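You operate a simulated robot arm through the tools that you are given. There is no shell and no other tool.

Carry out the task below with a simulated two-armed robot. There is one attempt and no reset: what you move stays moved.

TASK
Draw the yellow slide out and lock it with the green pin.
Fine: free the black lock first, and lock it again. Where these are worked on the way, their far stop is far enough and under half their travel is too little: black lock.

Only the result counts: the job must be done as asked and must still hold three seconds after the hand-in. Knocking over, shifting, dropping, spilling or breaking anything else fails it.

THE ROBOT
Two 7-joint arms with two-finger grippers on one trunk that stands fixed in place. Base frame: the origin is at the foot of the trunk, x ahead of it, y to its left, z up. Units: mm, rad, N and s.
The left shoulder is at [35, 170, 848], the right one opposite. With the tool pointing down near the work surface each hand reaches from about 140 to 660 mm from the base axis, measured 20 degrees to its own side. Payload 2.69 kg a hand.
The TCP of each hand is the grasp point between the finger pads, 20 mm short of the fingertips. In the tool frame z runs along the fingers and y along their closing line. Largest opening 100 mm; the body of the gripper starts 63 mm behind the TCP.
Orientation is that of the tool frame in the base frame, as [roll, pitch, yaw] about the fixed x, y, z axes, in that order (R = Rz(yaw) Ry(pitch) Rx(roll)). With the fingers straight down and closing along the base's y, the tool's x points along the base's -x, its y along +y and its z along -z.

THE INTERFACE
- The arms move only by the tool drive_tool. It takes "left_moves", "right_moves" or both (then of equal length, played together; a hand with none holds still); each is text: rows parted by semicolons, each of 7 numbers parted by spaces: the shift along the tool's x, y, z in m, then the turn, a rotation vector about the tool's x, y, z in rad, then the closure, from 0 (fully open) to 1 (shut). In form: x y z rx ry rz gripper; .... A call has 1 to 20 rows; each row is the pose to reach, as a shift and turn from the pose commanded when the call began, along the tool's axes at that moment. A row lasts 0.2 s, in which the tool goes at most 50 mm and 0.15 rad; a call with a longer step from one row to the next is refused whole, and so is a gripper value outside its range. A pose out of reach is approached as far as the arm can. The call stops where the force on the tool passes 40 N (or 10 N more than at its start, if that is more) or the arm is blocked; 0.2 s more then pass. Each finger travels about 108 mm/s and halts on what it meets, pressing with about 31 N; the grip force reading is that of the motor and also rises with nothing between the fingers. The clock runs only during rows and for 0.2 s after the last one: add rows that repeat a pose to give the fingers time. The reply holds the time, the measured pose of the TCP, the force on the tool along the base axes, the opening and the grip force, in the units named above and with some noise, with the torque about the TCP (base axes, N m) and any sound that the robot's microphone picked up, and new pictures: "show" is both (left out), scene, wrist or none (wrist: the cameras of the hands that moved).
- Cameras (640 x 400 px; columns grow to the right, rows downward): "scene" is now at [160.5, 48.3, 793.3]; the picture's right is [0.53, -0.85, -0.01], its down [-0.03, -0.01, -1.00] and it looks along [0.85, 0.53, -0.03] (base axes); focal length 241 px, centre (320, 200). "left" rides on the left gripper at [70, 19, -99] in its tool frame; the picture's right is [-0.26, 0.97, 0.00], its down [-0.75, -0.20, -0.63] and it looks along [-0.61, -0.16, 0.78] (tool axes); focal length 230 px, centre (320, 200). "right" rides on the right gripper at [70, -19, -99] in its tool frame; the picture's right is [0.26, 0.97, 0.00], its down [-0.75, 0.20, -0.63] and it looks along [-0.61, 0.16, 0.78] (tool axes); focal length 230 px, centre (320, 200). There is no depth. A picture from a camera that has moved, and an enlarged one, comes with that camera's place and axes in the base frame and with its lens.
- raise_lower(by): slides the trunk up (or, below 0, down) by that many mm; the arms and the scene camera ride with it, the base frame stays. It gives what a move gives, with no picture.
- aim_head(pan, tilt): turns the head with the scene camera to pan (to the left, within 1.047 rad either way) and tilt (down, from -0.506 to 1.204), counted from straight ahead of the robot. It gives what a move gives, and a new picture of the scene camera.
- inspect(camera, box): a new picture of the part [left, top, right, bottom] of that camera's present view, enlarged. It takes no simulated time.
- close_job(): hands the job in; it is judged then, once.

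Places have to be worked out from the pictures, the camera data and where the tool is seen. Open the grippers and draw the arms clear of the work before you hand the job in, unless the task says otherwise.

The tools are called after "Emit:" as name(argument=value, ...) on one line, values as JSON. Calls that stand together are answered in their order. drive_tool: Moves the arms, as the interface text tells. Its arguments: {"type":"object","properties":{"left_moves":{"type":"string"},"right_moves":{"type":"string"},"show":{"type":"string","enum":["both","scene","wrist","none"]}},"required":[]} The other tools are called the same way: raise_lower (by) slides the trunk up or down; aim_head (pan, tilt) turns the head that bears the scene camera; inspect (camera, box) takes an enlarged picture of a part of a camera's view; close_job () hands the job in.

At the start:

```text
clock: 0.0
left_tool_pos: [307.6, 350.1, 796.6]
left_orientation: [-3.14, -0.005, -3.141]
left_contact_force: [-1.2, -0.1, 0.0]
left_moment: [-0.01, -0.03, 0.01]
left_gripper_width: 100.0
left_gripper_force: 0.0
right_tool_pos: [427.9, 49.2, 796.2]
right_orientation: [-3.141, -0.001, -3.14]
right_contact_force: [-0.8, -0.1, 0.4]
right_moment: [0.01, 0.01, 0.02]
right_gripper_width: 99.8
right_gripper_force: 0.0
trunk travel left (down, up): [-75.0, 615.0]
head pan, tilt: [0.553, 0.017]
```

scene: 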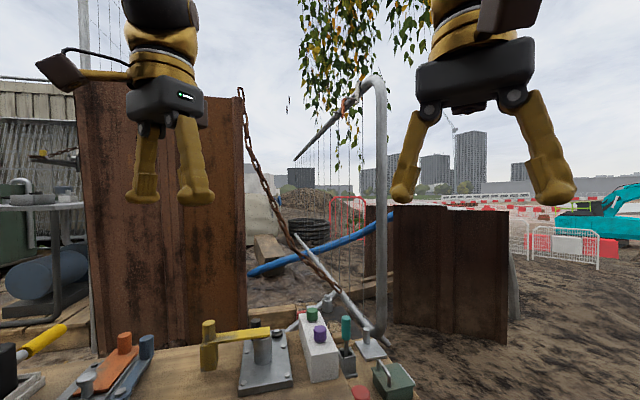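
right: 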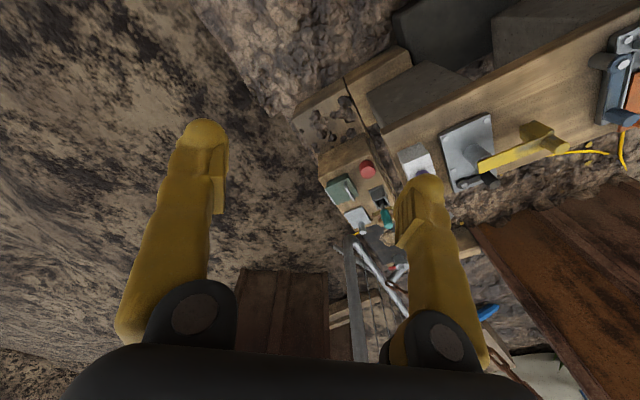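
left: 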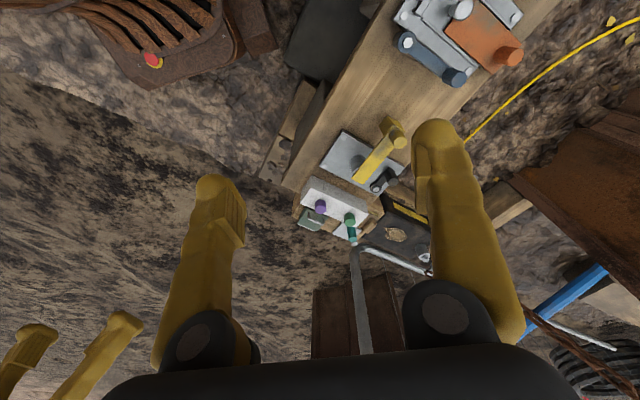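

The pictures show a bench with several mechanisms: a yellow lever, an orange part, and a white block with purple and green pins. I'll tilt the head down toward the bench for a better look.

Emit:
aim_head(pan=0.75, tilt=0.75)

```text
clock: 1.1
left_tool_pos: [292.8, 349.6, 790.0]
left_orientation: [-3.14, -0.036, -3.141]
left_contact_force: [-0.2, -0.4, 0.0]
left_moment: [0.02, 0.01, -0.01]
left_gripper_width: 100.2
left_gripper_force: 0.0
right_tool_pos: [415.4, 49.9, 803.0]
right_orientation: [-3.141, 0.015, -3.14]
right_contact_force: [-0.6, 0.4, -0.1]
right_moment: [0.01, 0.0, 0.0]
right_gripper_width: 100.0
right_gripper_force: 0.0
trunk travel left (down, up): [-75.0, 615.0]
head pan, tilt: [0.75, 0.75]
camera scene: at [143.1, 57.3, 727.1], right [0.68, -0.73, -0.01], down [-0.51, -0.46, -0.72], along [0.52, 0.5, -0.69], focal length 241 px, centre (320, 200)
```

scene: 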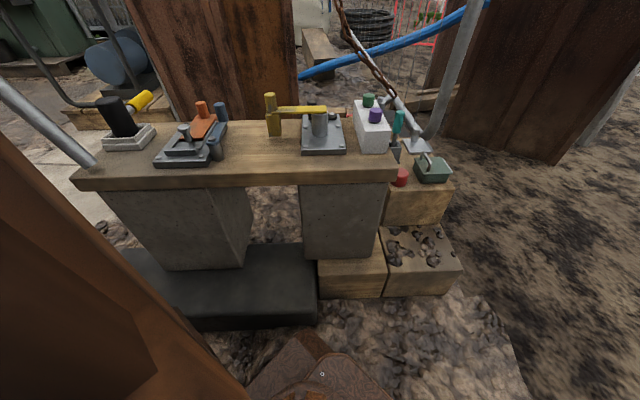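

The whole bench is now in view. I'll enlarge its left and right parts to identify the yellow slide, the black lock and the green pin.

Emit:
inspect(camera="scene", box=[70, 70, 270, 195])

Emit:
inspect(camera="scene", box=[250, 70, 470, 207])

```text
3.20 times, centred on (170, 132) of scene
camera zoom: at [143.1, 57.3, 727.1], right [0.68, -0.73, -0.01], down [-0.51, -0.46, -0.72], along [0.52, 0.5, -0.69], focal length 770 px, centre (800, 416)
```

zoom: 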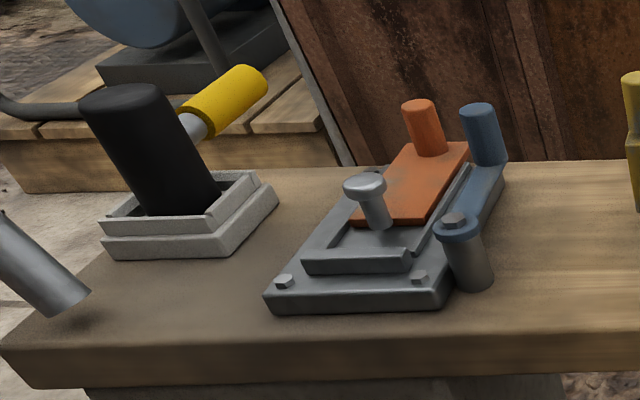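

```text
2.91 times, centred on (360, 138) of scene
camera zoom: at [143.1, 57.3, 727.1], right [0.68, -0.73, -0.01], down [-0.51, -0.46, -0.72], along [0.52, 0.5, -0.69], focal length 700 px, centre (204, 379)
```

zoom: 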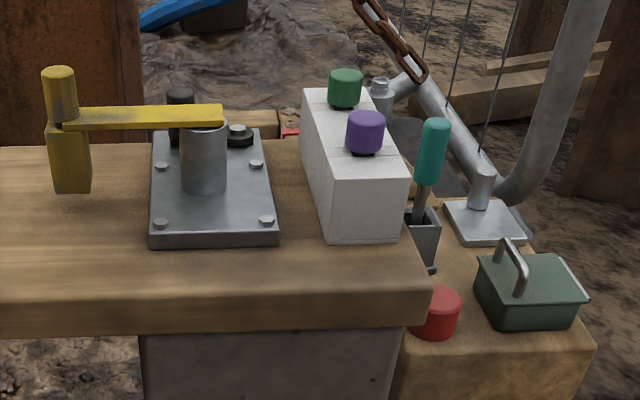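

From triangulating the two views, the grey plate is near (507, 394, 448). I'll enlarge the left wrist view to see the mechanisms from above.

Emit:
inspect(camera="left", box=[270, 90, 450, 260])

Emit:
inspect(camera="left", box=[370, 0, 550, 110])

Emit:
inspect(camera="right", box=[300, 80, 580, 260])

```text
2.35 times, centred on (360, 175) of left
camera zoom: at [225.9, 369.7, 891.0], right [0.26, 0.97, -0.01], down [0.77, -0.2, 0.6], along [0.58, -0.16, -0.8], focal length 541 px, centre (226, 259)
```

zoom: 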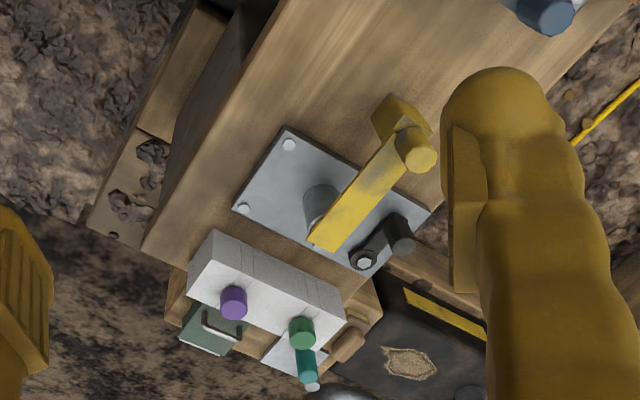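

```text
3.56 times, centred on (460, 55) of left
camera zoom: at [225.9, 369.7, 891.0], right [0.26, 0.97, -0.01], down [0.77, -0.2, 0.6], along [0.58, -0.16, -0.8], focal length 818 px, centre (-178, 716)
```

zoom: 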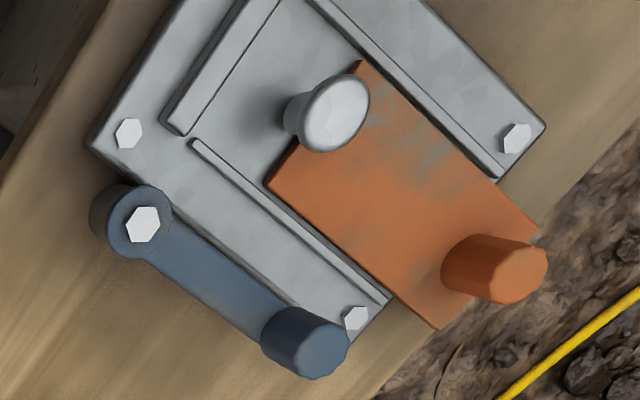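

```text
2.22 times, centred on (440, 170) of right
camera zoom: at [344.7, 29.8, 902.0], right [-0.26, 0.97, -0.01], down [0.74, 0.2, 0.64], along [0.62, 0.16, -0.77], focal length 511 px, centre (53, 267)
```

zoom: 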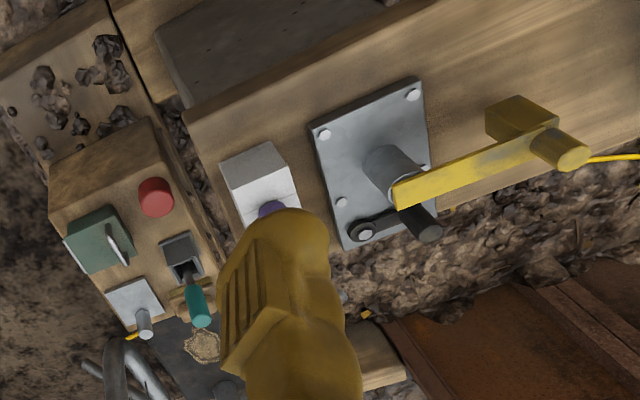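

The yellow bar sits on a grey tube, and a black lever pivots at the far corner of the plate. I'll bring the left hand closer, yawed toward the bench axis, to view the mechanism from the near side.

Emit:
drive_tool(left_moves="-0.012 -0.003 0.02 0 0 -0.13 0; -0.03 -0.006 0.05 0 0 -0.26 0; -0.045 -0.01 0.08 0 0 -0.39 0; -0.06 -0.014 0.11 0 0 -0.52 0; -0.07 -0.017 0.13 0 0 -0.65 0; -0.08 -0.02 0.15 0 0 -0.78 0; -0.08 -0.02 0.15 0 0 -0.78 0", show="both")

```text
clock: 2.7
left_tool_pos: [376.5, 329.8, 654.4]
left_orientation: [-3.135, 0.007, -2.359]
left_contact_force: [0.0, 0.3, 0.1]
left_moment: [0.01, 0.05, 0.01]
left_gripper_width: 99.8
left_gripper_force: 0.1
right_tool_pos: [415.8, 49.9, 803.0]
right_orientation: [-3.141, 0.015, -3.14]
right_contact_force: [0.1, 0.0, 0.3]
right_moment: [-0.02, 0.02, 0.03]
right_gripper_width: 100.0
right_gripper_force: 0.2
trunk travel left (down, up): [-75.0, 615.0]
head pan, tilt: [0.75, 0.75]
camera scene: at [143.2, 57.3, 727.0], right [0.68, -0.73, -0.01], down [-0.51, -0.47, -0.72], along [0.52, 0.5, -0.69], focal length 241 px, centre (320, 200)
camera left: at [312.9, 295.2, 751.9], right [-0.5, 0.87, -0.01], down [0.67, 0.39, 0.64], along [0.55, 0.31, -0.77], focal length 230 px, centre (320, 200)
```

scene: 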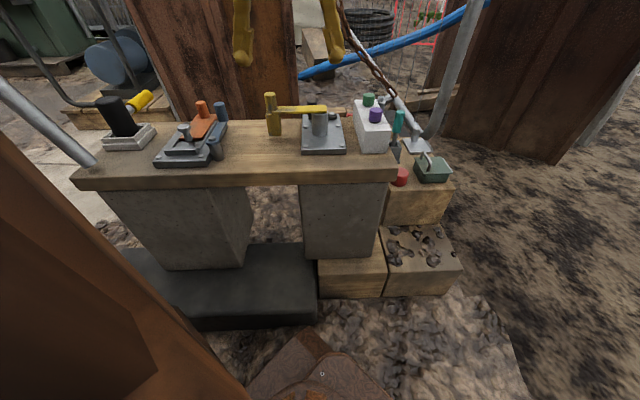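
left: 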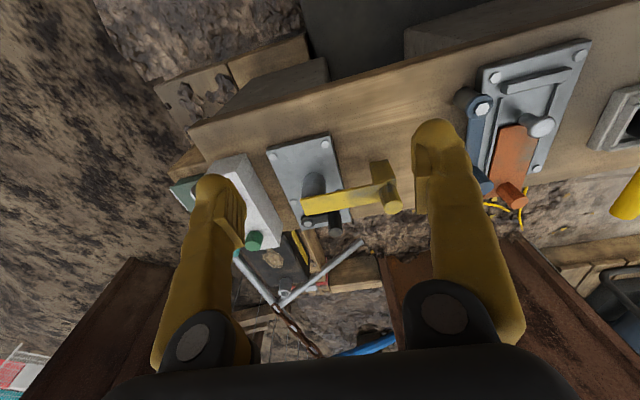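

The device is now between the fingers. I'll enlarge this view of the yellow mechanism.

Emit:
inspect(camera="left", box=[240, 120, 420, 250])

Emit:
inspect(camera="scene", box=[250, 80, 410, 180])

```text
3.08 times, centred on (330, 185) of left
camera zoom: at [312.9, 295.2, 751.9], right [-0.5, 0.87, -0.01], down [0.67, 0.39, 0.64], along [0.55, 0.31, -0.77], focal length 708 px, centre (289, 246)
```

zoom: 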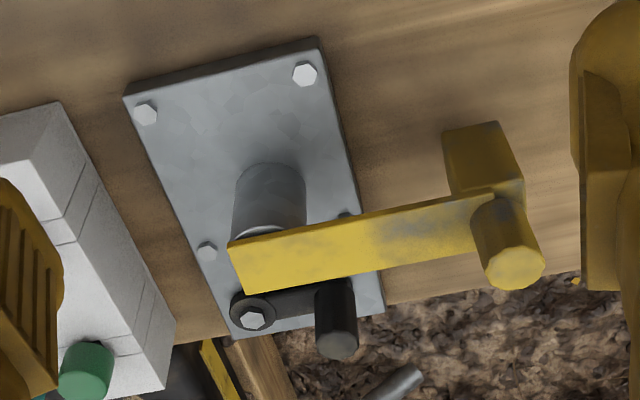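

```text
4.00 times, centred on (330, 130) of scene
camera zoom: at [143.2, 57.3, 727.0], right [0.68, -0.73, -0.01], down [-0.51, -0.47, -0.72], along [0.52, 0.5, -0.69], focal length 963 px, centre (280, 480)
```

zoom: 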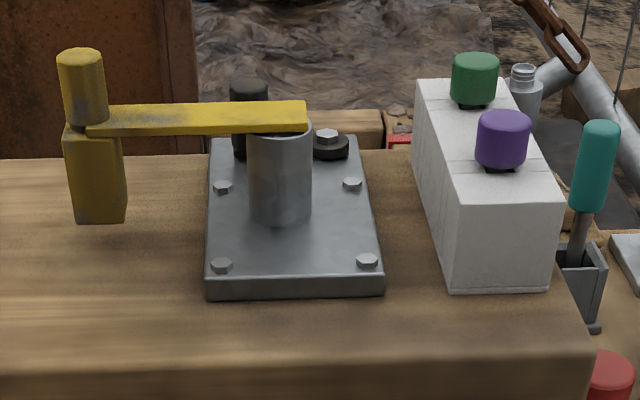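

The yellow part's bar and hanging block don't yet show which way it slides. I'll enlarge further on the tube top and the block from three cameras.

Emit:
inspect(camera="left", box=[280, 150, 360, 240])

Emit:
inspect(camera="right", box=[430, 100, 590, 200])

Emit:
inspect(camera="scene", box=[255, 85, 355, 155])

```text
4.44 times, centred on (320, 195) of left
camera zoom: at [312.9, 295.2, 751.9], right [-0.5, 0.87, -0.01], down [0.67, 0.39, 0.64], along [0.55, 0.31, -0.77], focal length 1022 px, centre (320, 222)
```

zoom: 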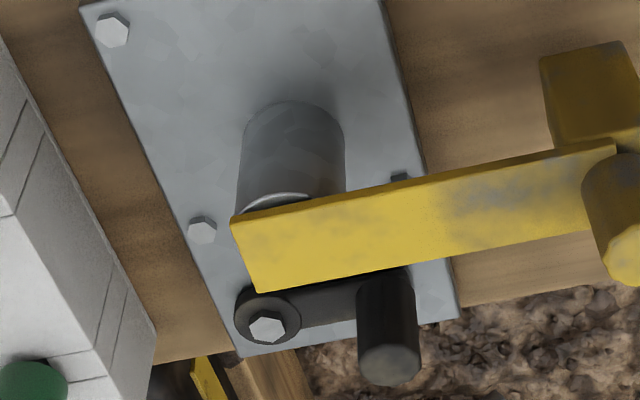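

```text
4.00 times, centred on (510, 150) of right
camera zoom: at [344.9, 29.8, 902.0], right [-0.26, 0.97, -0.01], down [0.74, 0.2, 0.64], along [0.62, 0.16, -0.77], focal length 920 px, centre (-440, 400)
```

zoom: 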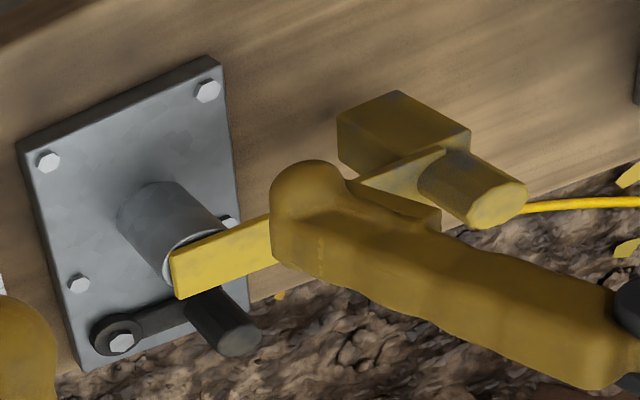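

```text
5.71 times, centred on (305, 120) of scene
camera zoom: at [143.2, 57.3, 727.0], right [0.68, -0.73, -0.01], down [-0.51, -0.47, -0.72], along [0.52, 0.5, -0.69], focal length 1376 px, centre (406, 657)
```

zoom: 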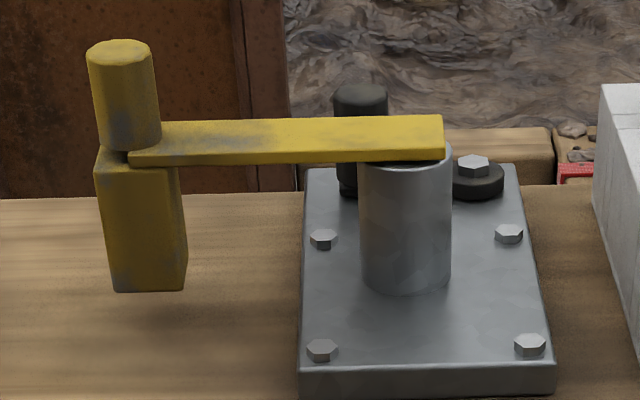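

The yellow handle's top is near (428, 455, 553) and the plate top is near z 473. I'll swing the left hand to look along the bench from the left end and see the far side of the mechanism.

Emit:
drive_tool(left_moves="-0.015 0.009 -0.003 0 0 0.14 0; -0.03 0.018 -0.005 0 0 0.28 0; -0.045 0.028 -0.005 0 0 0.42 0; -0.06 0.037 -0.005 0 0 0.56 0; -0.075 0.047 -0.005 0 0 0.7 0; -0.09 0.056 -0.005 0 0 0.84 0; -0.105 0.066 -0.005 0 0 0.98 0; -0.12 0.075 -0.005 0 0 1.12 0; -0.134 0.084 -0.005 0 0 1.26 0; -0.134 0.084 -0.005 0 0 1.26 0", show="wrist")

```text
clock: 4.9
left_tool_pos: [412.4, 485.0, 656.9]
left_orientation: [3.138, 0.01, 2.661]
left_contact_force: [0.2, -0.4, 0.2]
left_moment: [-0.03, -0.01, 0.01]
left_gripper_width: 99.8
left_gripper_force: 0.1
right_tool_pos: [415.1, 48.8, 802.4]
right_orientation: [-3.14, 0.016, -3.141]
right_contact_force: [-0.6, 0.5, 0.3]
right_moment: [-0.03, -0.02, -0.02]
right_gripper_width: 100.0
right_gripper_force: 0.0
trunk travel left (down, up): [-75.0, 615.0]
head pan, tilt: [0.75, 0.75]
camera left: at [358.3, 534.6, 755.4], right [0.68, 0.74, 0.01], down [0.57, -0.52, 0.64], along [0.47, -0.43, -0.77], focal length 230 px, centre (320, 200)
```

left: 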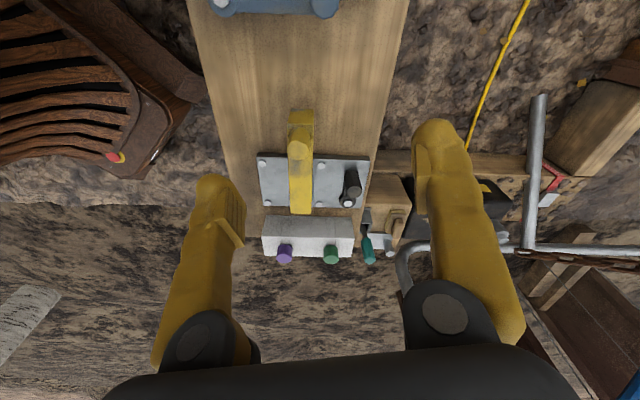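

The view is now aligned with the bench axis. I'll enlarge the mechanism.

Emit:
inspect(camera="left", box=[240, 90, 400, 190])

Emit:
inspect(camera="left", box=[250, 170, 410, 280])

```text
4.00 times, centred on (320, 140) of left
camera zoom: at [358.3, 534.6, 755.4], right [0.68, 0.74, 0.01], down [0.57, -0.52, 0.64], along [0.47, -0.43, -0.77], focal length 920 px, centre (320, 440)
```

zoom: 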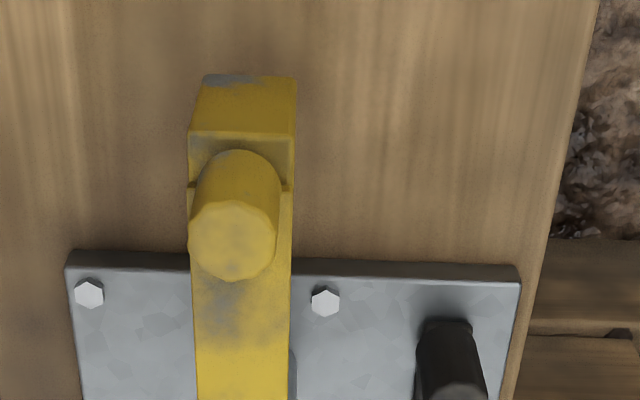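

```text
3.64 times, centred on (330, 225) of left
camera zoom: at [358.3, 534.6, 755.4], right [0.68, 0.74, 0.01], down [0.57, -0.52, 0.64], along [0.47, -0.43, -0.77], focal length 837 px, centre (284, 109)
```

zoom: 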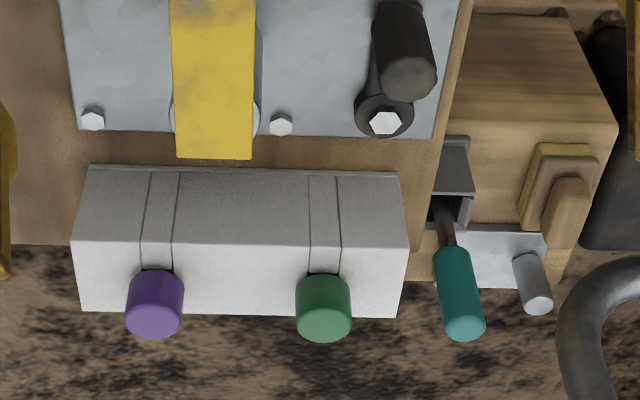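

The pins sit with their knobs on top of the white block. I'll swing the left hand further round toward the far-left side to see the far face of the tube and the black lock.

Emit:
drive_tool(left_moves="-0.012 0.011 0.004 0 0 0.13 0; -0.024 0.022 0.008 0 0 0.26 0; -0.036 0.033 0.012 0 0 0.4 0; -0.048 0.044 0.016 0 0 0.53 0; -0.059 0.055 0.02 0 0 0.66 0; -0.059 0.055 0.02 0 0 0.66 0", show="wrist")

```text
clock: 6.3
left_tool_pos: [491.9, 507.4, 638.7]
left_orientation: [3.133, 0.005, 2.002]
left_contact_force: [0.2, -0.8, 1.2]
left_moment: [0.02, 0.03, 0.0]
left_gripper_width: 100.1
left_gripper_force: 0.1
right_tool_pos: [415.4, 48.0, 803.7]
right_orientation: [-3.139, 0.015, -3.138]
right_contact_force: [0.0, -0.1, 0.2]
right_moment: [0.03, 0.0, 0.01]
right_gripper_width: 100.3
right_gripper_force: 0.1
trunk travel left (down, up): [-75.0, 615.0]
head pan, tilt: [0.75, 0.75]
camera left: at [478.5, 579.6, 737.0], right [0.99, 0.17, 0.01], down [0.12, -0.76, 0.63], along [0.11, -0.62, -0.77], focal length 230 px, centre (320, 200)
```

left: 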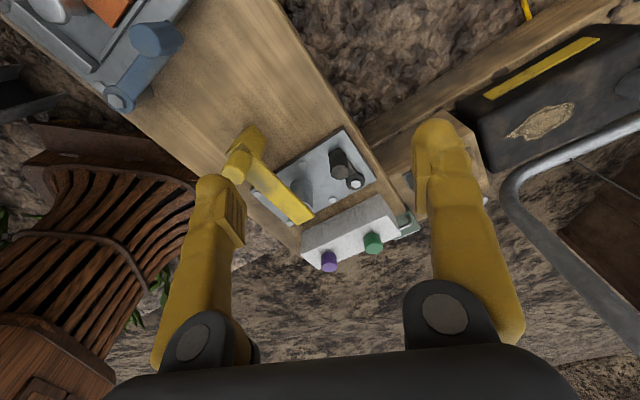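

Emit:
inspect(camera="left", box=[210, 110, 400, 230])

Emit:
inspect(camera="left", box=[270, 130, 380, 200])

```text
3.33 times, centred on (305, 170) of left
camera zoom: at [478.5, 579.6, 737.0], right [0.99, 0.17, 0.01], down [0.12, -0.76, 0.63], along [0.11, -0.62, -0.77], focal length 767 px, centre (370, 300)
```

zoom: 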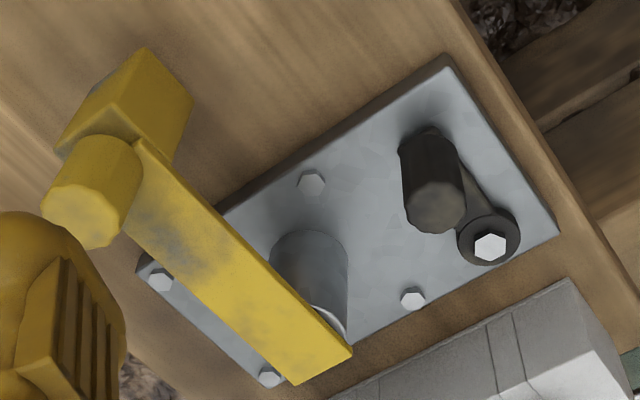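

```text
5.71 times, centred on (325, 165) of left
camera zoom: at [478.5, 579.6, 737.0], right [0.99, 0.17, 0.01], down [0.12, -0.76, 0.63], along [0.11, -0.62, -0.77], focal length 1315 px, centre (291, 400)
```

zoom: 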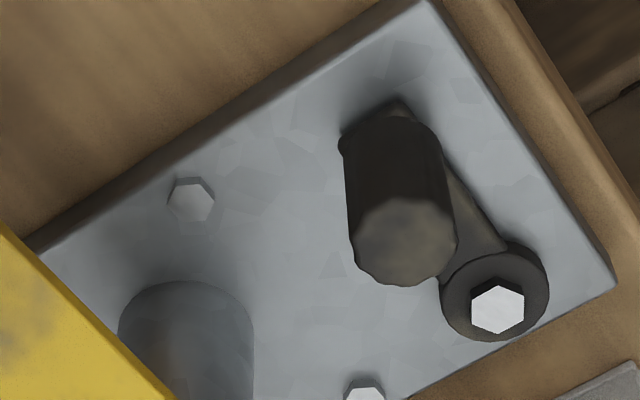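

I can see a bright rim where the tube meets the bar. I'll enlarge strongly on the tube top, the lever pivot and the block to find holes or guides.

Emit:
inspect(camera="left", box=[285, 175, 325, 225])

Emit:
inspect(camera="left", box=[215, 120, 275, 190])

Emit:
inspect(camera="scene", box=[305, 95, 345, 130])

Emit:
inspect(camera="scene", box=[255, 85, 300, 145])

```text
8.00 times, centred on (305, 200) of left
camera zoom: at [478.5, 579.6, 737.0], right [0.99, 0.17, 0.01], down [0.12, -0.76, 0.63], along [0.11, -0.62, -0.77], focal length 1841 px, centre (440, 200)
```

zoom: 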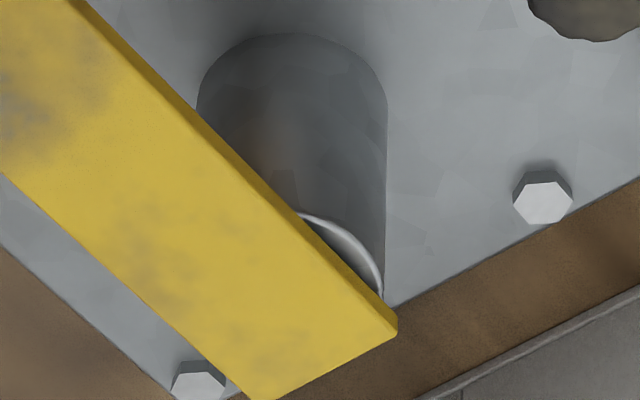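

```text
5.71 times, centred on (245, 155) of left
camera zoom: at [478.5, 579.6, 737.0], right [0.99, 0.17, 0.01], down [0.12, -0.76, 0.63], along [0.11, -0.62, -0.77], focal length 1315 px, centre (749, 457)
```

zoom: 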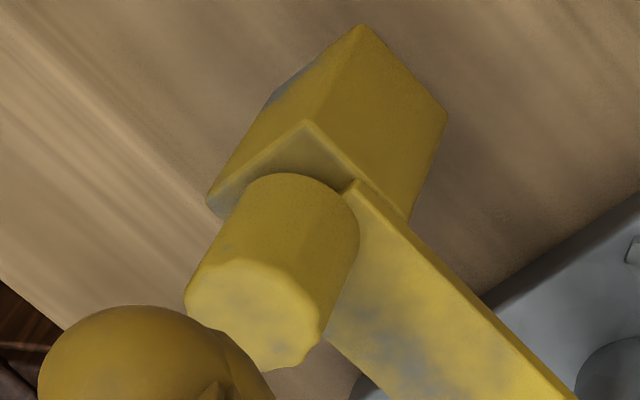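

```text
11.43 times, centred on (325, 112) of scene
camera zoom: at [143.2, 57.4, 727.0], right [0.68, -0.73, -0.01], down [-0.51, -0.47, -0.72], along [0.52, 0.5, -0.69], focal length 2751 px, centre (263, 1200)
```

zoom: 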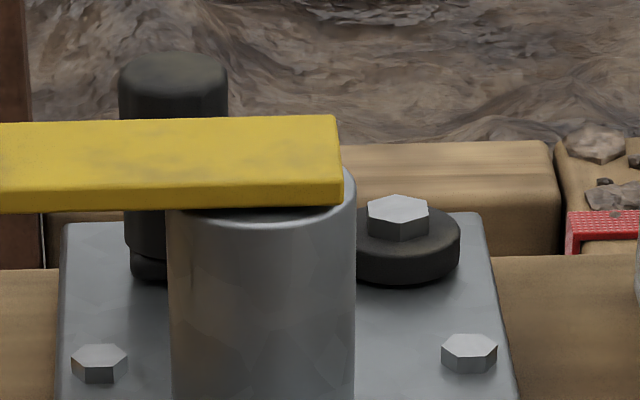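

```text
6.67 times, centred on (278, 115) of scene
camera zoom: at [143.2, 57.4, 727.0], right [0.68, -0.73, -0.01], down [-0.51, -0.47, -0.72], along [0.52, 0.5, -0.69], focal length 1605 px, centre (603, 767)
```

zoom: 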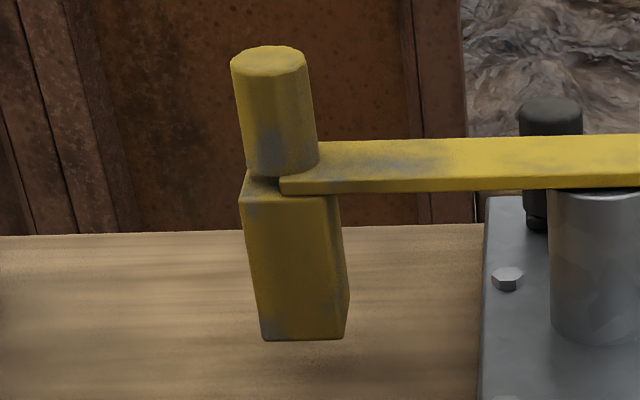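

Triangulating three wrist views gives: yellow handle top (419, 451, 555), tube centre (485, 384), black handle top (526, 442, 509) and black pivot (557, 411, 481). I'll bring the half-closed left gripper above the black handle, closing across the lever arm.

Emit:
drive_tool(left_moves="-0.015 0.001 0.01 0 0 -0.08 0.2; -0.03 0.002 0.02 0 0 -0.16 0.4; -0.045 0.003 0.035 0 0 -0.24 0.5; -0.06 0.0035 0.05 0 0 -0.32 0.5; -0.073 0.0035 0.06 0 0 -0.354 0.5; -0.073 0.0035 0.07 0 0 -0.354 0.5; -0.073 0.0035 0.07 0 0 -0.354 0.5", show="both")

```text
clock: 7.9
left_tool_pos: [526.7, 439.3, 567.4]
left_orientation: [3.136, 0.008, 2.356]
left_contact_force: [-0.3, -0.4, 0.3]
left_moment: [0.02, 0.03, 0.02]
left_gripper_width: 50.0
left_gripper_force: 0.0
right_tool_pos: [415.6, 48.0, 804.3]
right_orientation: [-3.139, 0.014, -3.14]
right_contact_force: [0.6, -0.4, 0.0]
right_moment: [-0.02, 0.0, -0.04]
right_gripper_width: 100.1
right_gripper_force: 0.2
trunk travel left (down, up): [-75.0, 615.0]
head pan, tilt: [0.75, 0.75]
camera scene: at [143.2, 57.4, 727.0], right [0.68, -0.73, -0.01], down [-0.51, -0.47, -0.72], along [0.52, 0.5, -0.69], focal length 241 px, centre (320, 200)
camera left: at [489.1, 504.3, 664.8], right [0.87, 0.5, 0.01], down [0.38, -0.67, 0.63], along [0.32, -0.55, -0.77], focal length 230 px, centre (320, 200)
```

scene: 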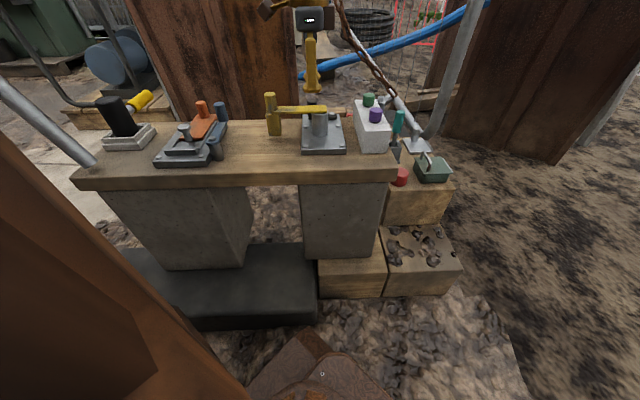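
left: 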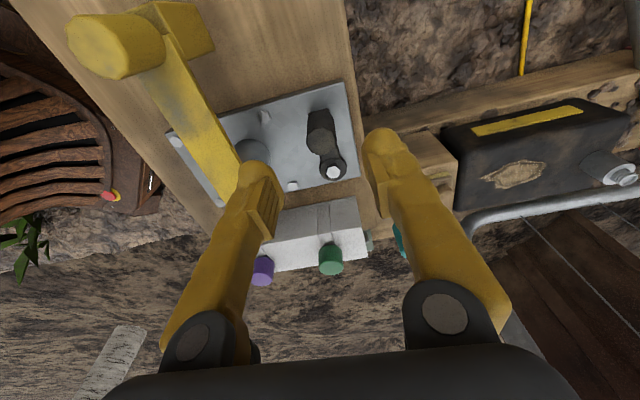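

The gripper is at 50 mm opening above the lever. I'll enlarge to check the alignment of the black handle relative to the fingers.

Emit:
inspect(camera="left", box=[220, 80, 400, 220])

```text
2.86 times, centred on (310, 150) of left
camera zoom: at [489.1, 504.3, 664.8], right [0.87, 0.5, 0.01], down [0.38, -0.67, 0.63], along [0.32, -0.55, -0.77], focal length 657 px, centre (349, 343)
```

zoom: 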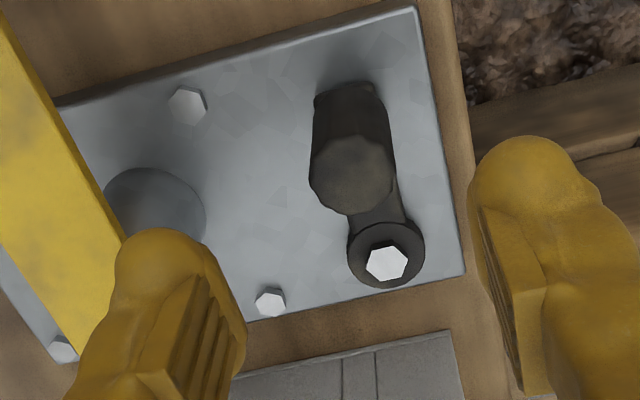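

The black handle's top is confirmed at about (525, 443). I'll lower the left gripper around it to TCP z of about 502 and close on it.

Emit:
drive_tool(left_moves="0.0035 0.0017 0.02 0 0 0 0.5; 0.0035 0.0017 0.04 0 0 0 0.5; 0.0035 0.0017 0.055 0 0 0 0.5; 0.0035 0.0017 0.065 0 0 0 0.5; 0.0035 0.0017 0.065 0 0 0 0.5; 0.0035 0.0017 0.065 0 0 0 0.8; 0.0035 0.0017 0.065 0 0 0 1; 0.0035 0.0017 0.065 0 0 0 1", show="both")

```text
clock: 9.7
left_tool_pos: [523.5, 445.6, 503.7]
left_orientation: [3.137, 0.006, 2.356]
left_contact_force: [2.6, 1.7, -3.2]
left_moment: [-0.03, -0.1, 0.02]
left_gripper_width: 19.7
left_gripper_force: 44.5
right_tool_pos: [417.0, 49.1, 803.3]
right_orientation: [-3.141, 0.015, -3.14]
right_contact_force: [1.2, 0.4, 0.8]
right_moment: [-0.01, -0.01, 0.0]
right_gripper_width: 100.0
right_gripper_force: 0.0
trunk travel left (down, up): [-75.0, 615.0]
head pan, tilt: [0.75, 0.75]
camera scene: at [143.4, 57.5, 726.9], right [0.68, -0.73, -0.01], down [-0.51, -0.47, -0.72], along [0.52, 0.5, -0.69], focal length 241 px, centre (320, 200)
camera left: at [486.8, 508.8, 601.9], right [0.87, 0.5, 0.01], down [0.38, -0.67, 0.63], along [0.32, -0.55, -0.77], focal length 230 px, centre (320, 200)
```

scene: 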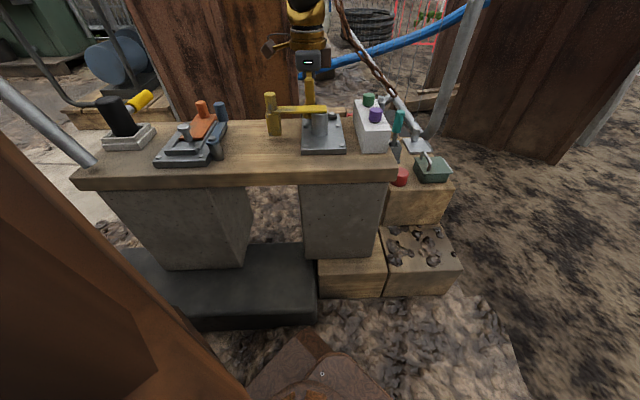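
left: 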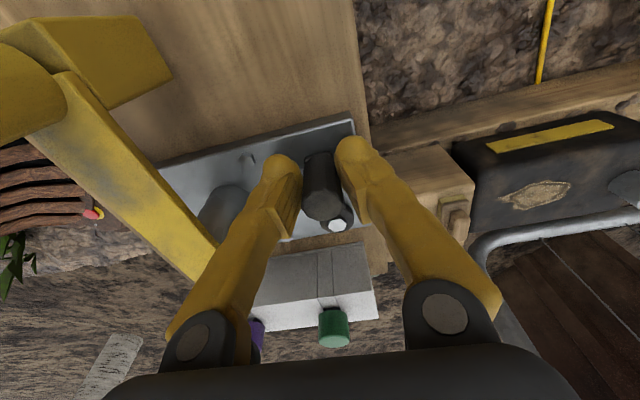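

The grip is on the black handle at 19.7 mm width. I'll test the lever with a small swing toward the near side, about 0.2 rad around its pivot.

Emit:
drive_tool(left_moves="-0.0002 -0.0044 0 0 0 -0.1 1; -0.0009 -0.0087 0 0 0 -0.2 1; -0.0009 -0.0087 0 0 0 -0.2 1", show="wrist")

```text
clock: 10.3
left_tool_pos: [518.6, 444.8, 512.1]
left_orientation: [3.106, 0.033, 2.55]
left_contact_force: [28.5, 20.2, -27.2]
left_moment: [-0.21, -0.64, 0.0]
left_gripper_width: 20.6
left_gripper_force: 44.8
right_tool_pos: [403.2, 51.5, 810.6]
right_orientation: [-3.138, 0.031, -3.14]
right_contact_force: [-0.3, 0.1, 1.3]
right_moment: [-0.03, -0.01, -0.02]
right_gripper_width: 99.8
right_gripper_force: 0.0
trunk travel left (down, up): [-75.0, 615.0]
head pan, tilt: [0.75, 0.75]
stopped in row 3 (left hand): the force on the tool passed its limit at 43 N (the readings are from after the stop); the commanded pose is now the measured one
camera left: at [466.7, 500.6, 608.9], right [0.75, 0.66, 0.04], down [0.48, -0.59, 0.65], along [0.45, -0.47, -0.76], focal length 230 px, centre (320, 200)
```

left: 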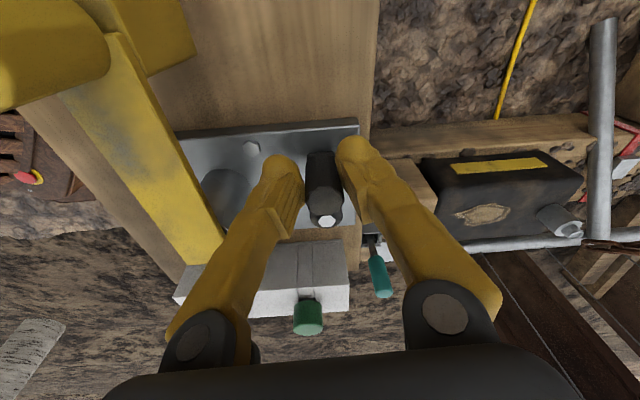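

The lever is blocked toward the near side; 43 N stopped it and the trunk leaned slightly. I'll go back to neutral and then swing it about 0.25 rad toward the far side.

Emit:
drive_tool(left_moves="-0.0018 0.0017 0.004 0.017 0.016 0.1 1; -0.0036 0.0034 0.0084 0.035 0.033 0.194 1; -0.0054 0.0083 0.0084 0.035 0.033 0.314 1; -0.0076 0.0139 0.0084 0.035 0.033 0.444 1; -0.0076 0.0139 0.0084 0.035 0.033 0.444 1", show="wrist")

```text
clock: 11.5
left_tool_pos: [528.4, 448.4, 508.4]
left_orientation: [-3.136, -0.011, 2.102]
left_contact_force: [-15.0, 14.0, 30.3]
left_moment: [0.27, 0.08, -0.09]
left_gripper_width: 19.9
left_gripper_force: 44.4
right_tool_pos: [401.4, 48.8, 812.8]
right_orientation: [-3.141, 0.035, -3.14]
right_contact_force: [0.4, 0.5, 0.1]
right_moment: [0.01, 0.02, 0.02]
right_gripper_width: 100.1
right_gripper_force: 0.1
trunk travel left (down, up): [-75.0, 615.0]
head pan, tilt: [0.75, 0.75]
camera left: at [509.3, 519.0, 606.8], right [0.96, 0.27, -0.01], down [0.21, -0.75, 0.62], along [0.16, -0.6, -0.78], focal length 230 px, centre (320, 200)
```

left: 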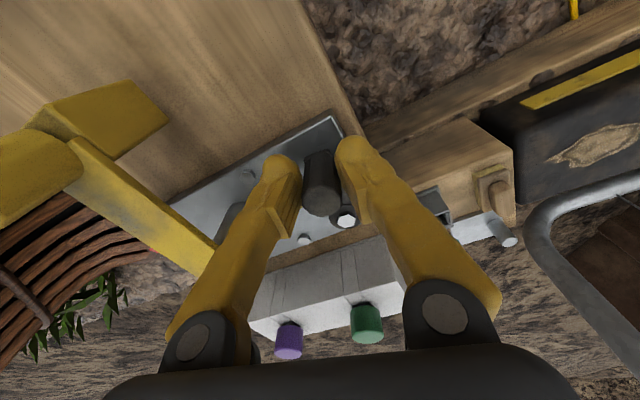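

There is some force, so I need to check whether the lever has moved. I'll enlarge the view of it.

Emit:
inspect(camera="left", box=[260, 110, 400, 250])

Emit:
inspect(camera="scene", box=[285, 80, 365, 160])

```text
2.86 times, centred on (330, 180) of left
camera zoom: at [509.3, 519.0, 606.8], right [0.96, 0.27, -0.01], down [0.21, -0.75, 0.62], along [0.16, -0.6, -0.78], focal length 657 px, centre (291, 257)
```

zoom: 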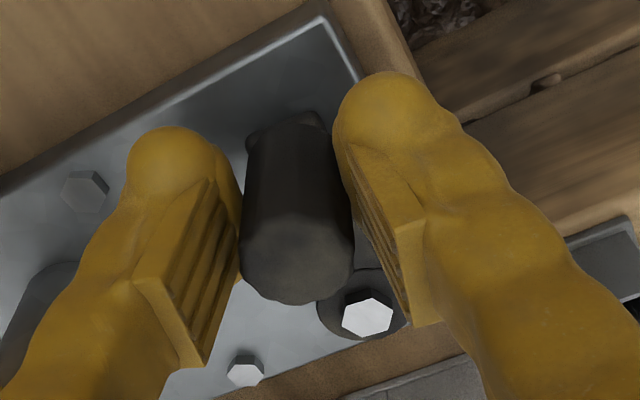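

```text
5.00 times, centred on (325, 120) of scene
camera zoom: at [141.2, 56.8, 727.5], right [0.68, -0.73, -0.01], down [-0.51, -0.46, -0.72], along [0.52, 0.5, -0.69], focal length 1204 px, centre (295, 600)
```

zoom: 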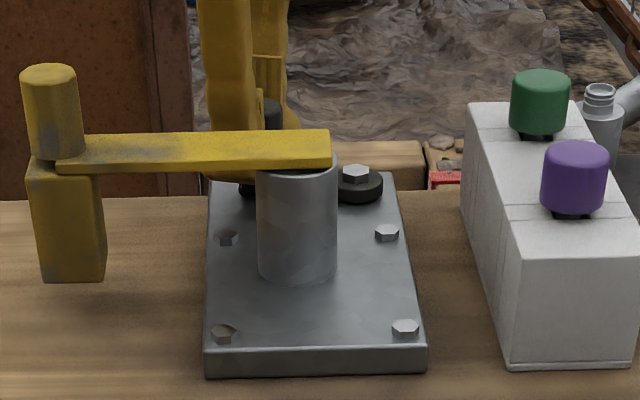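

The lever may have turned slightly, and there is built-up stress in the grip. I'll open slightly to 32 mm to let the trunk settle and then look at the lever's true angle.

Emit:
drive_tool(left_moves="0 0 0 0 0 0 0.68; 0 0 0 0 0 0 0.68; 0 0 0 0 0 0 0.68; 0 0 0 0 0 0 0.68", show="wrist")

Emit:
inspect(camera="left", box=[240, 90, 400, 250])

```text
clock: 12.5
left_tool_pos: [530.9, 448.8, 506.5]
left_orientation: [-3.137, -0.009, 2.105]
left_contact_force: [1.0, -0.1, -0.4]
left_moment: [-0.02, -0.01, -0.01]
left_gripper_width: 31.8
left_gripper_force: 0.0
right_tool_pos: [402.7, 48.6, 809.6]
right_orientation: [-3.141, 0.033, -3.14]
right_contact_force: [-0.5, 0.1, 0.2]
right_moment: [0.03, 0.01, -0.02]
right_gripper_width: 100.0
right_gripper_force: 0.0
trunk travel left (down, up): [-75.0, 615.0]
head pan, tilt: [0.75, 0.75]
camera left: at [511.5, 519.1, 605.0], right [0.96, 0.27, -0.01], down [0.22, -0.75, 0.62], along [0.16, -0.6, -0.78], focal length 230 px, centre (320, 200)
```

left: 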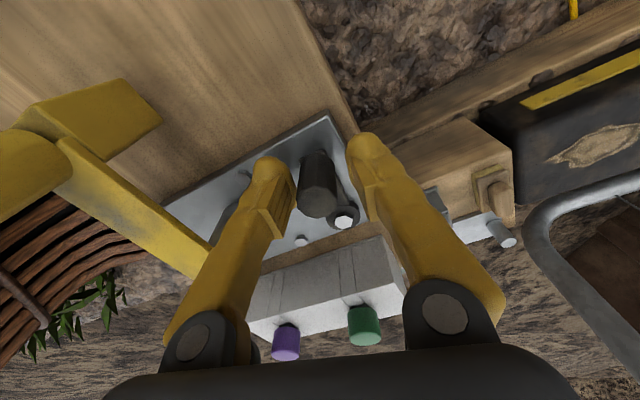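

```text
2.50 times, centred on (320, 170) of left
camera zoom: at [511.5, 519.1, 605.0], right [0.96, 0.27, -0.01], down [0.22, -0.75, 0.62], along [0.16, -0.6, -0.78], focal length 575 px, centre (320, 275)
```

zoom: 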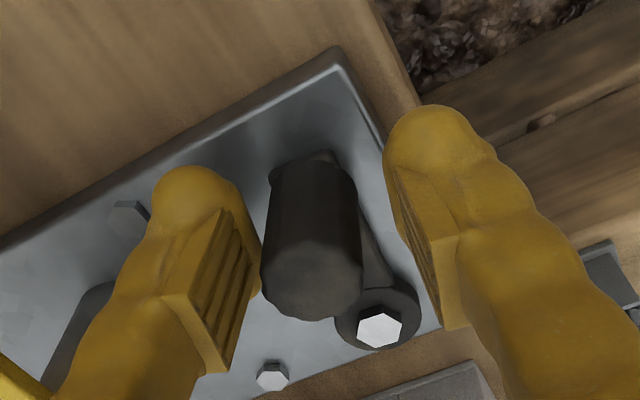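

The lever has turned only about 4° toward the far side, with little resistance. I'll cage the handle loosely at 26 mm and push it further that way with the near finger, so that grip friction doesn't interfere.

Emit:
drive_tool(left_moves="0 0.003 0 0 0 0.03 0.74; 0 0.006 0 0 0 0.06 0.74; 0 0.009 0 0 0 0.08 0.74; 0 0.0115 0 0 0 0.1 0.74; 0 0.0115 0 0 0 0.1 0.74", show="wrist")

Emit:
inspect(camera="left", box=[240, 90, 400, 250])

```text
clock: 13.7
left_tool_pos: [541.1, 454.5, 504.9]
left_orientation: [-3.137, -0.009, 2.002]
left_contact_force: [0.1, -0.6, -0.5]
left_moment: [0.02, -0.02, -0.01]
left_gripper_width: 26.5
left_gripper_force: 0.5
right_tool_pos: [403.1, 48.5, 809.9]
right_orientation: [-3.14, 0.031, -3.139]
right_contact_force: [0.4, 0.6, 0.1]
right_moment: [-0.01, -0.01, -0.01]
right_gripper_width: 99.9
right_gripper_force: 0.0
trunk travel left (down, up): [-75.0, 615.0]
head pan, tilt: [0.75, 0.75]
camera left: at [529.2, 527.3, 605.0], right [0.99, 0.17, -0.01], down [0.14, -0.77, 0.62], along [0.1, -0.62, -0.78], focal length 230 px, centre (320, 200)
```

left: 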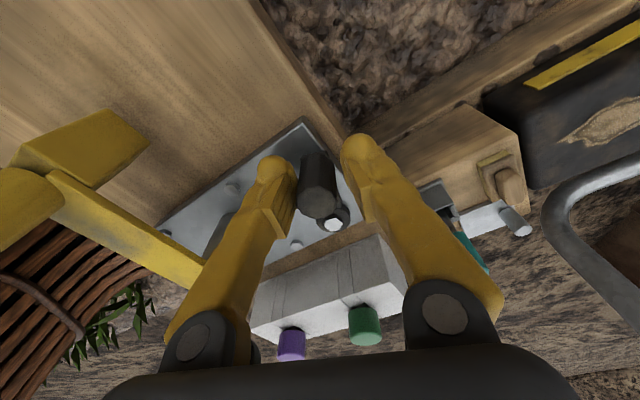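

```text
2.50 times, centred on (320, 170) of left
camera zoom: at [529.2, 527.3, 605.0], right [0.99, 0.17, -0.01], down [0.14, -0.77, 0.62], along [0.1, -0.62, -0.78], focal length 575 px, centre (320, 275)
```

zoom: 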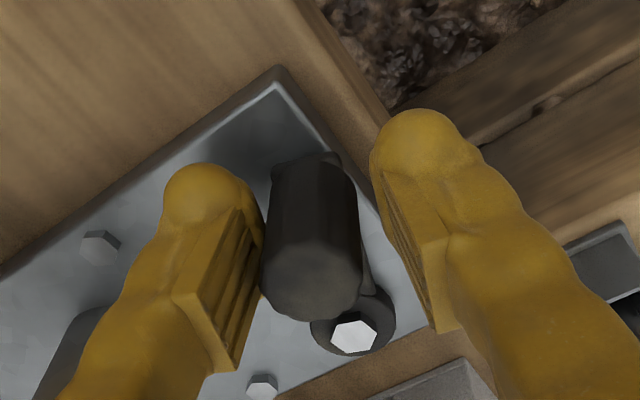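

The lever now swings freely to about 20° from its start. I'll keep pushing it toward the far side along its arc.

Emit:
drive_tool(left_moves="-0.002 0.0035 0 0 0 0.05 0.74; -0.0045 0.007 0 0 0 0.1 0.74; -0.0075 0.01 0 0 0 0.15 0.74; -0.011 0.013 0 0 0 0.2 0.74; -0.011 0.013 0 0 0 0.2 0.74", show="wrist")

Emit:
inspect(camera="left", box=[240, 90, 400, 250])

```text
clock: 14.9
left_tool_pos: [557.5, 450.2, 505.0]
left_orientation: [-3.135, -0.007, 1.802]
left_contact_force: [0.0, -0.8, -0.7]
left_moment: [0.02, 0.03, -0.03]
left_gripper_width: 26.0
left_gripper_force: 0.1
right_tool_pos: [404.3, 48.3, 809.3]
right_orientation: [-3.14, 0.032, -3.14]
right_contact_force: [-0.7, -1.0, 0.4]
right_moment: [0.02, 0.04, -0.02]
right_gripper_width: 99.8
right_gripper_force: 0.0
trunk travel left (down, up): [-75.0, 615.0]
head pan, tilt: [0.75, 0.75]
camera left: at [560.0, 523.2, 604.4], right [1.0, -0.03, -0.01], down [-0.02, -0.78, 0.62], along [-0.02, -0.62, -0.78], focal length 230 px, centre (320, 200)
```

left: 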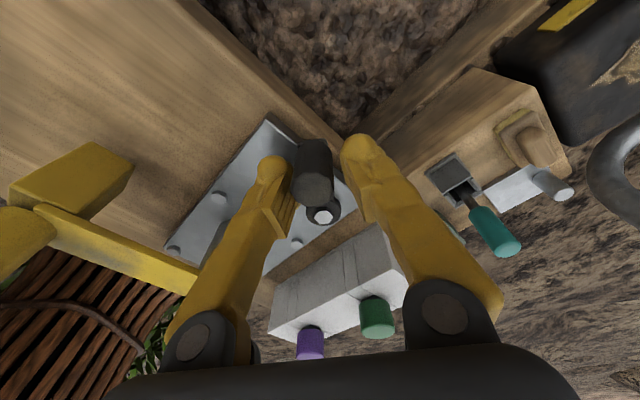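

```text
2.50 times, centred on (320, 170) of left
camera zoom: at [560.0, 523.2, 604.4], right [1.0, -0.03, -0.01], down [-0.02, -0.78, 0.62], along [-0.02, -0.62, -0.78], focal length 575 px, centre (320, 275)
```

zoom: 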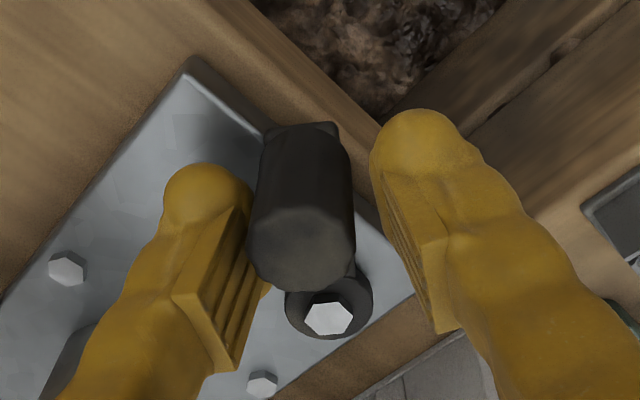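

The lever has turned about 39° freely. I'll push on toward the far stop.

Emit:
drive_tool(left_moves="-0.002 0.004 0 0 0 0.05 0.74; -0.0045 0.008 0 0 0 0.1 0.74; -0.007 0.0115 0 0 0 0.15 0.74; -0.0094 0.015 0 0 0 0.2 0.74; -0.0094 0.015 0 0 0 0.2 0.74", show="wrist")

Emit:
inspect(camera="left", box=[240, 90, 400, 250])

```text
clock: 16.1
left_tool_pos: [572.3, 445.5, 504.8]
left_orientation: [-3.129, -0.01, 1.603]
left_contact_force: [-21.4, 6.2, 5.3]
left_moment: [0.13, 0.38, 0.02]
left_gripper_width: 39.4
left_gripper_force: 9.7
right_tool_pos: [403.5, 49.8, 812.5]
right_orientation: [-3.139, 0.033, -3.138]
right_contact_force: [-0.8, -0.6, 0.8]
right_moment: [-0.02, 0.02, -0.01]
right_gripper_width: 100.1
right_gripper_force: 0.1
trunk travel left (down, up): [-75.0, 615.0]
head pan, tilt: [0.75, 0.75]
camera left: at [589.9, 517.2, 603.9], right [0.97, -0.22, -0.01], down [-0.17, -0.76, 0.63], along [-0.15, -0.61, -0.78], focal length 230 px, centre (320, 200)
```

left: 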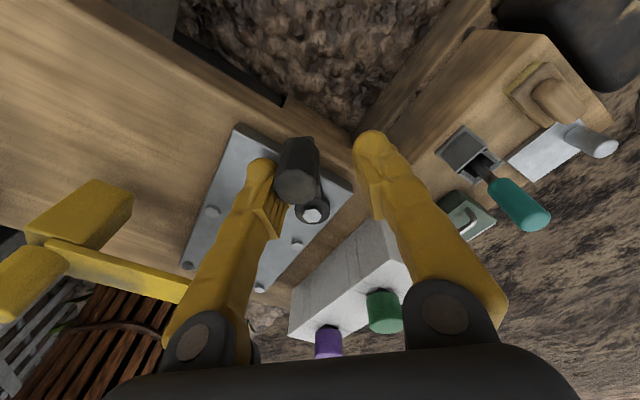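

```text
2.50 times, centred on (320, 170) of left
camera zoom: at [589.9, 517.2, 603.9], right [0.97, -0.22, -0.01], down [-0.17, -0.76, 0.63], along [-0.15, -0.61, -0.78], focal length 575 px, centre (320, 275)
```

zoom: 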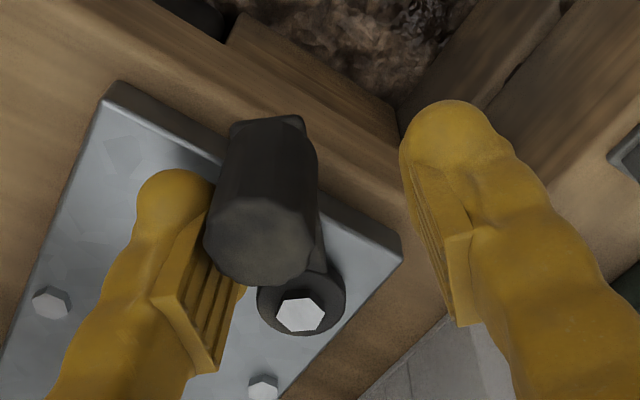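

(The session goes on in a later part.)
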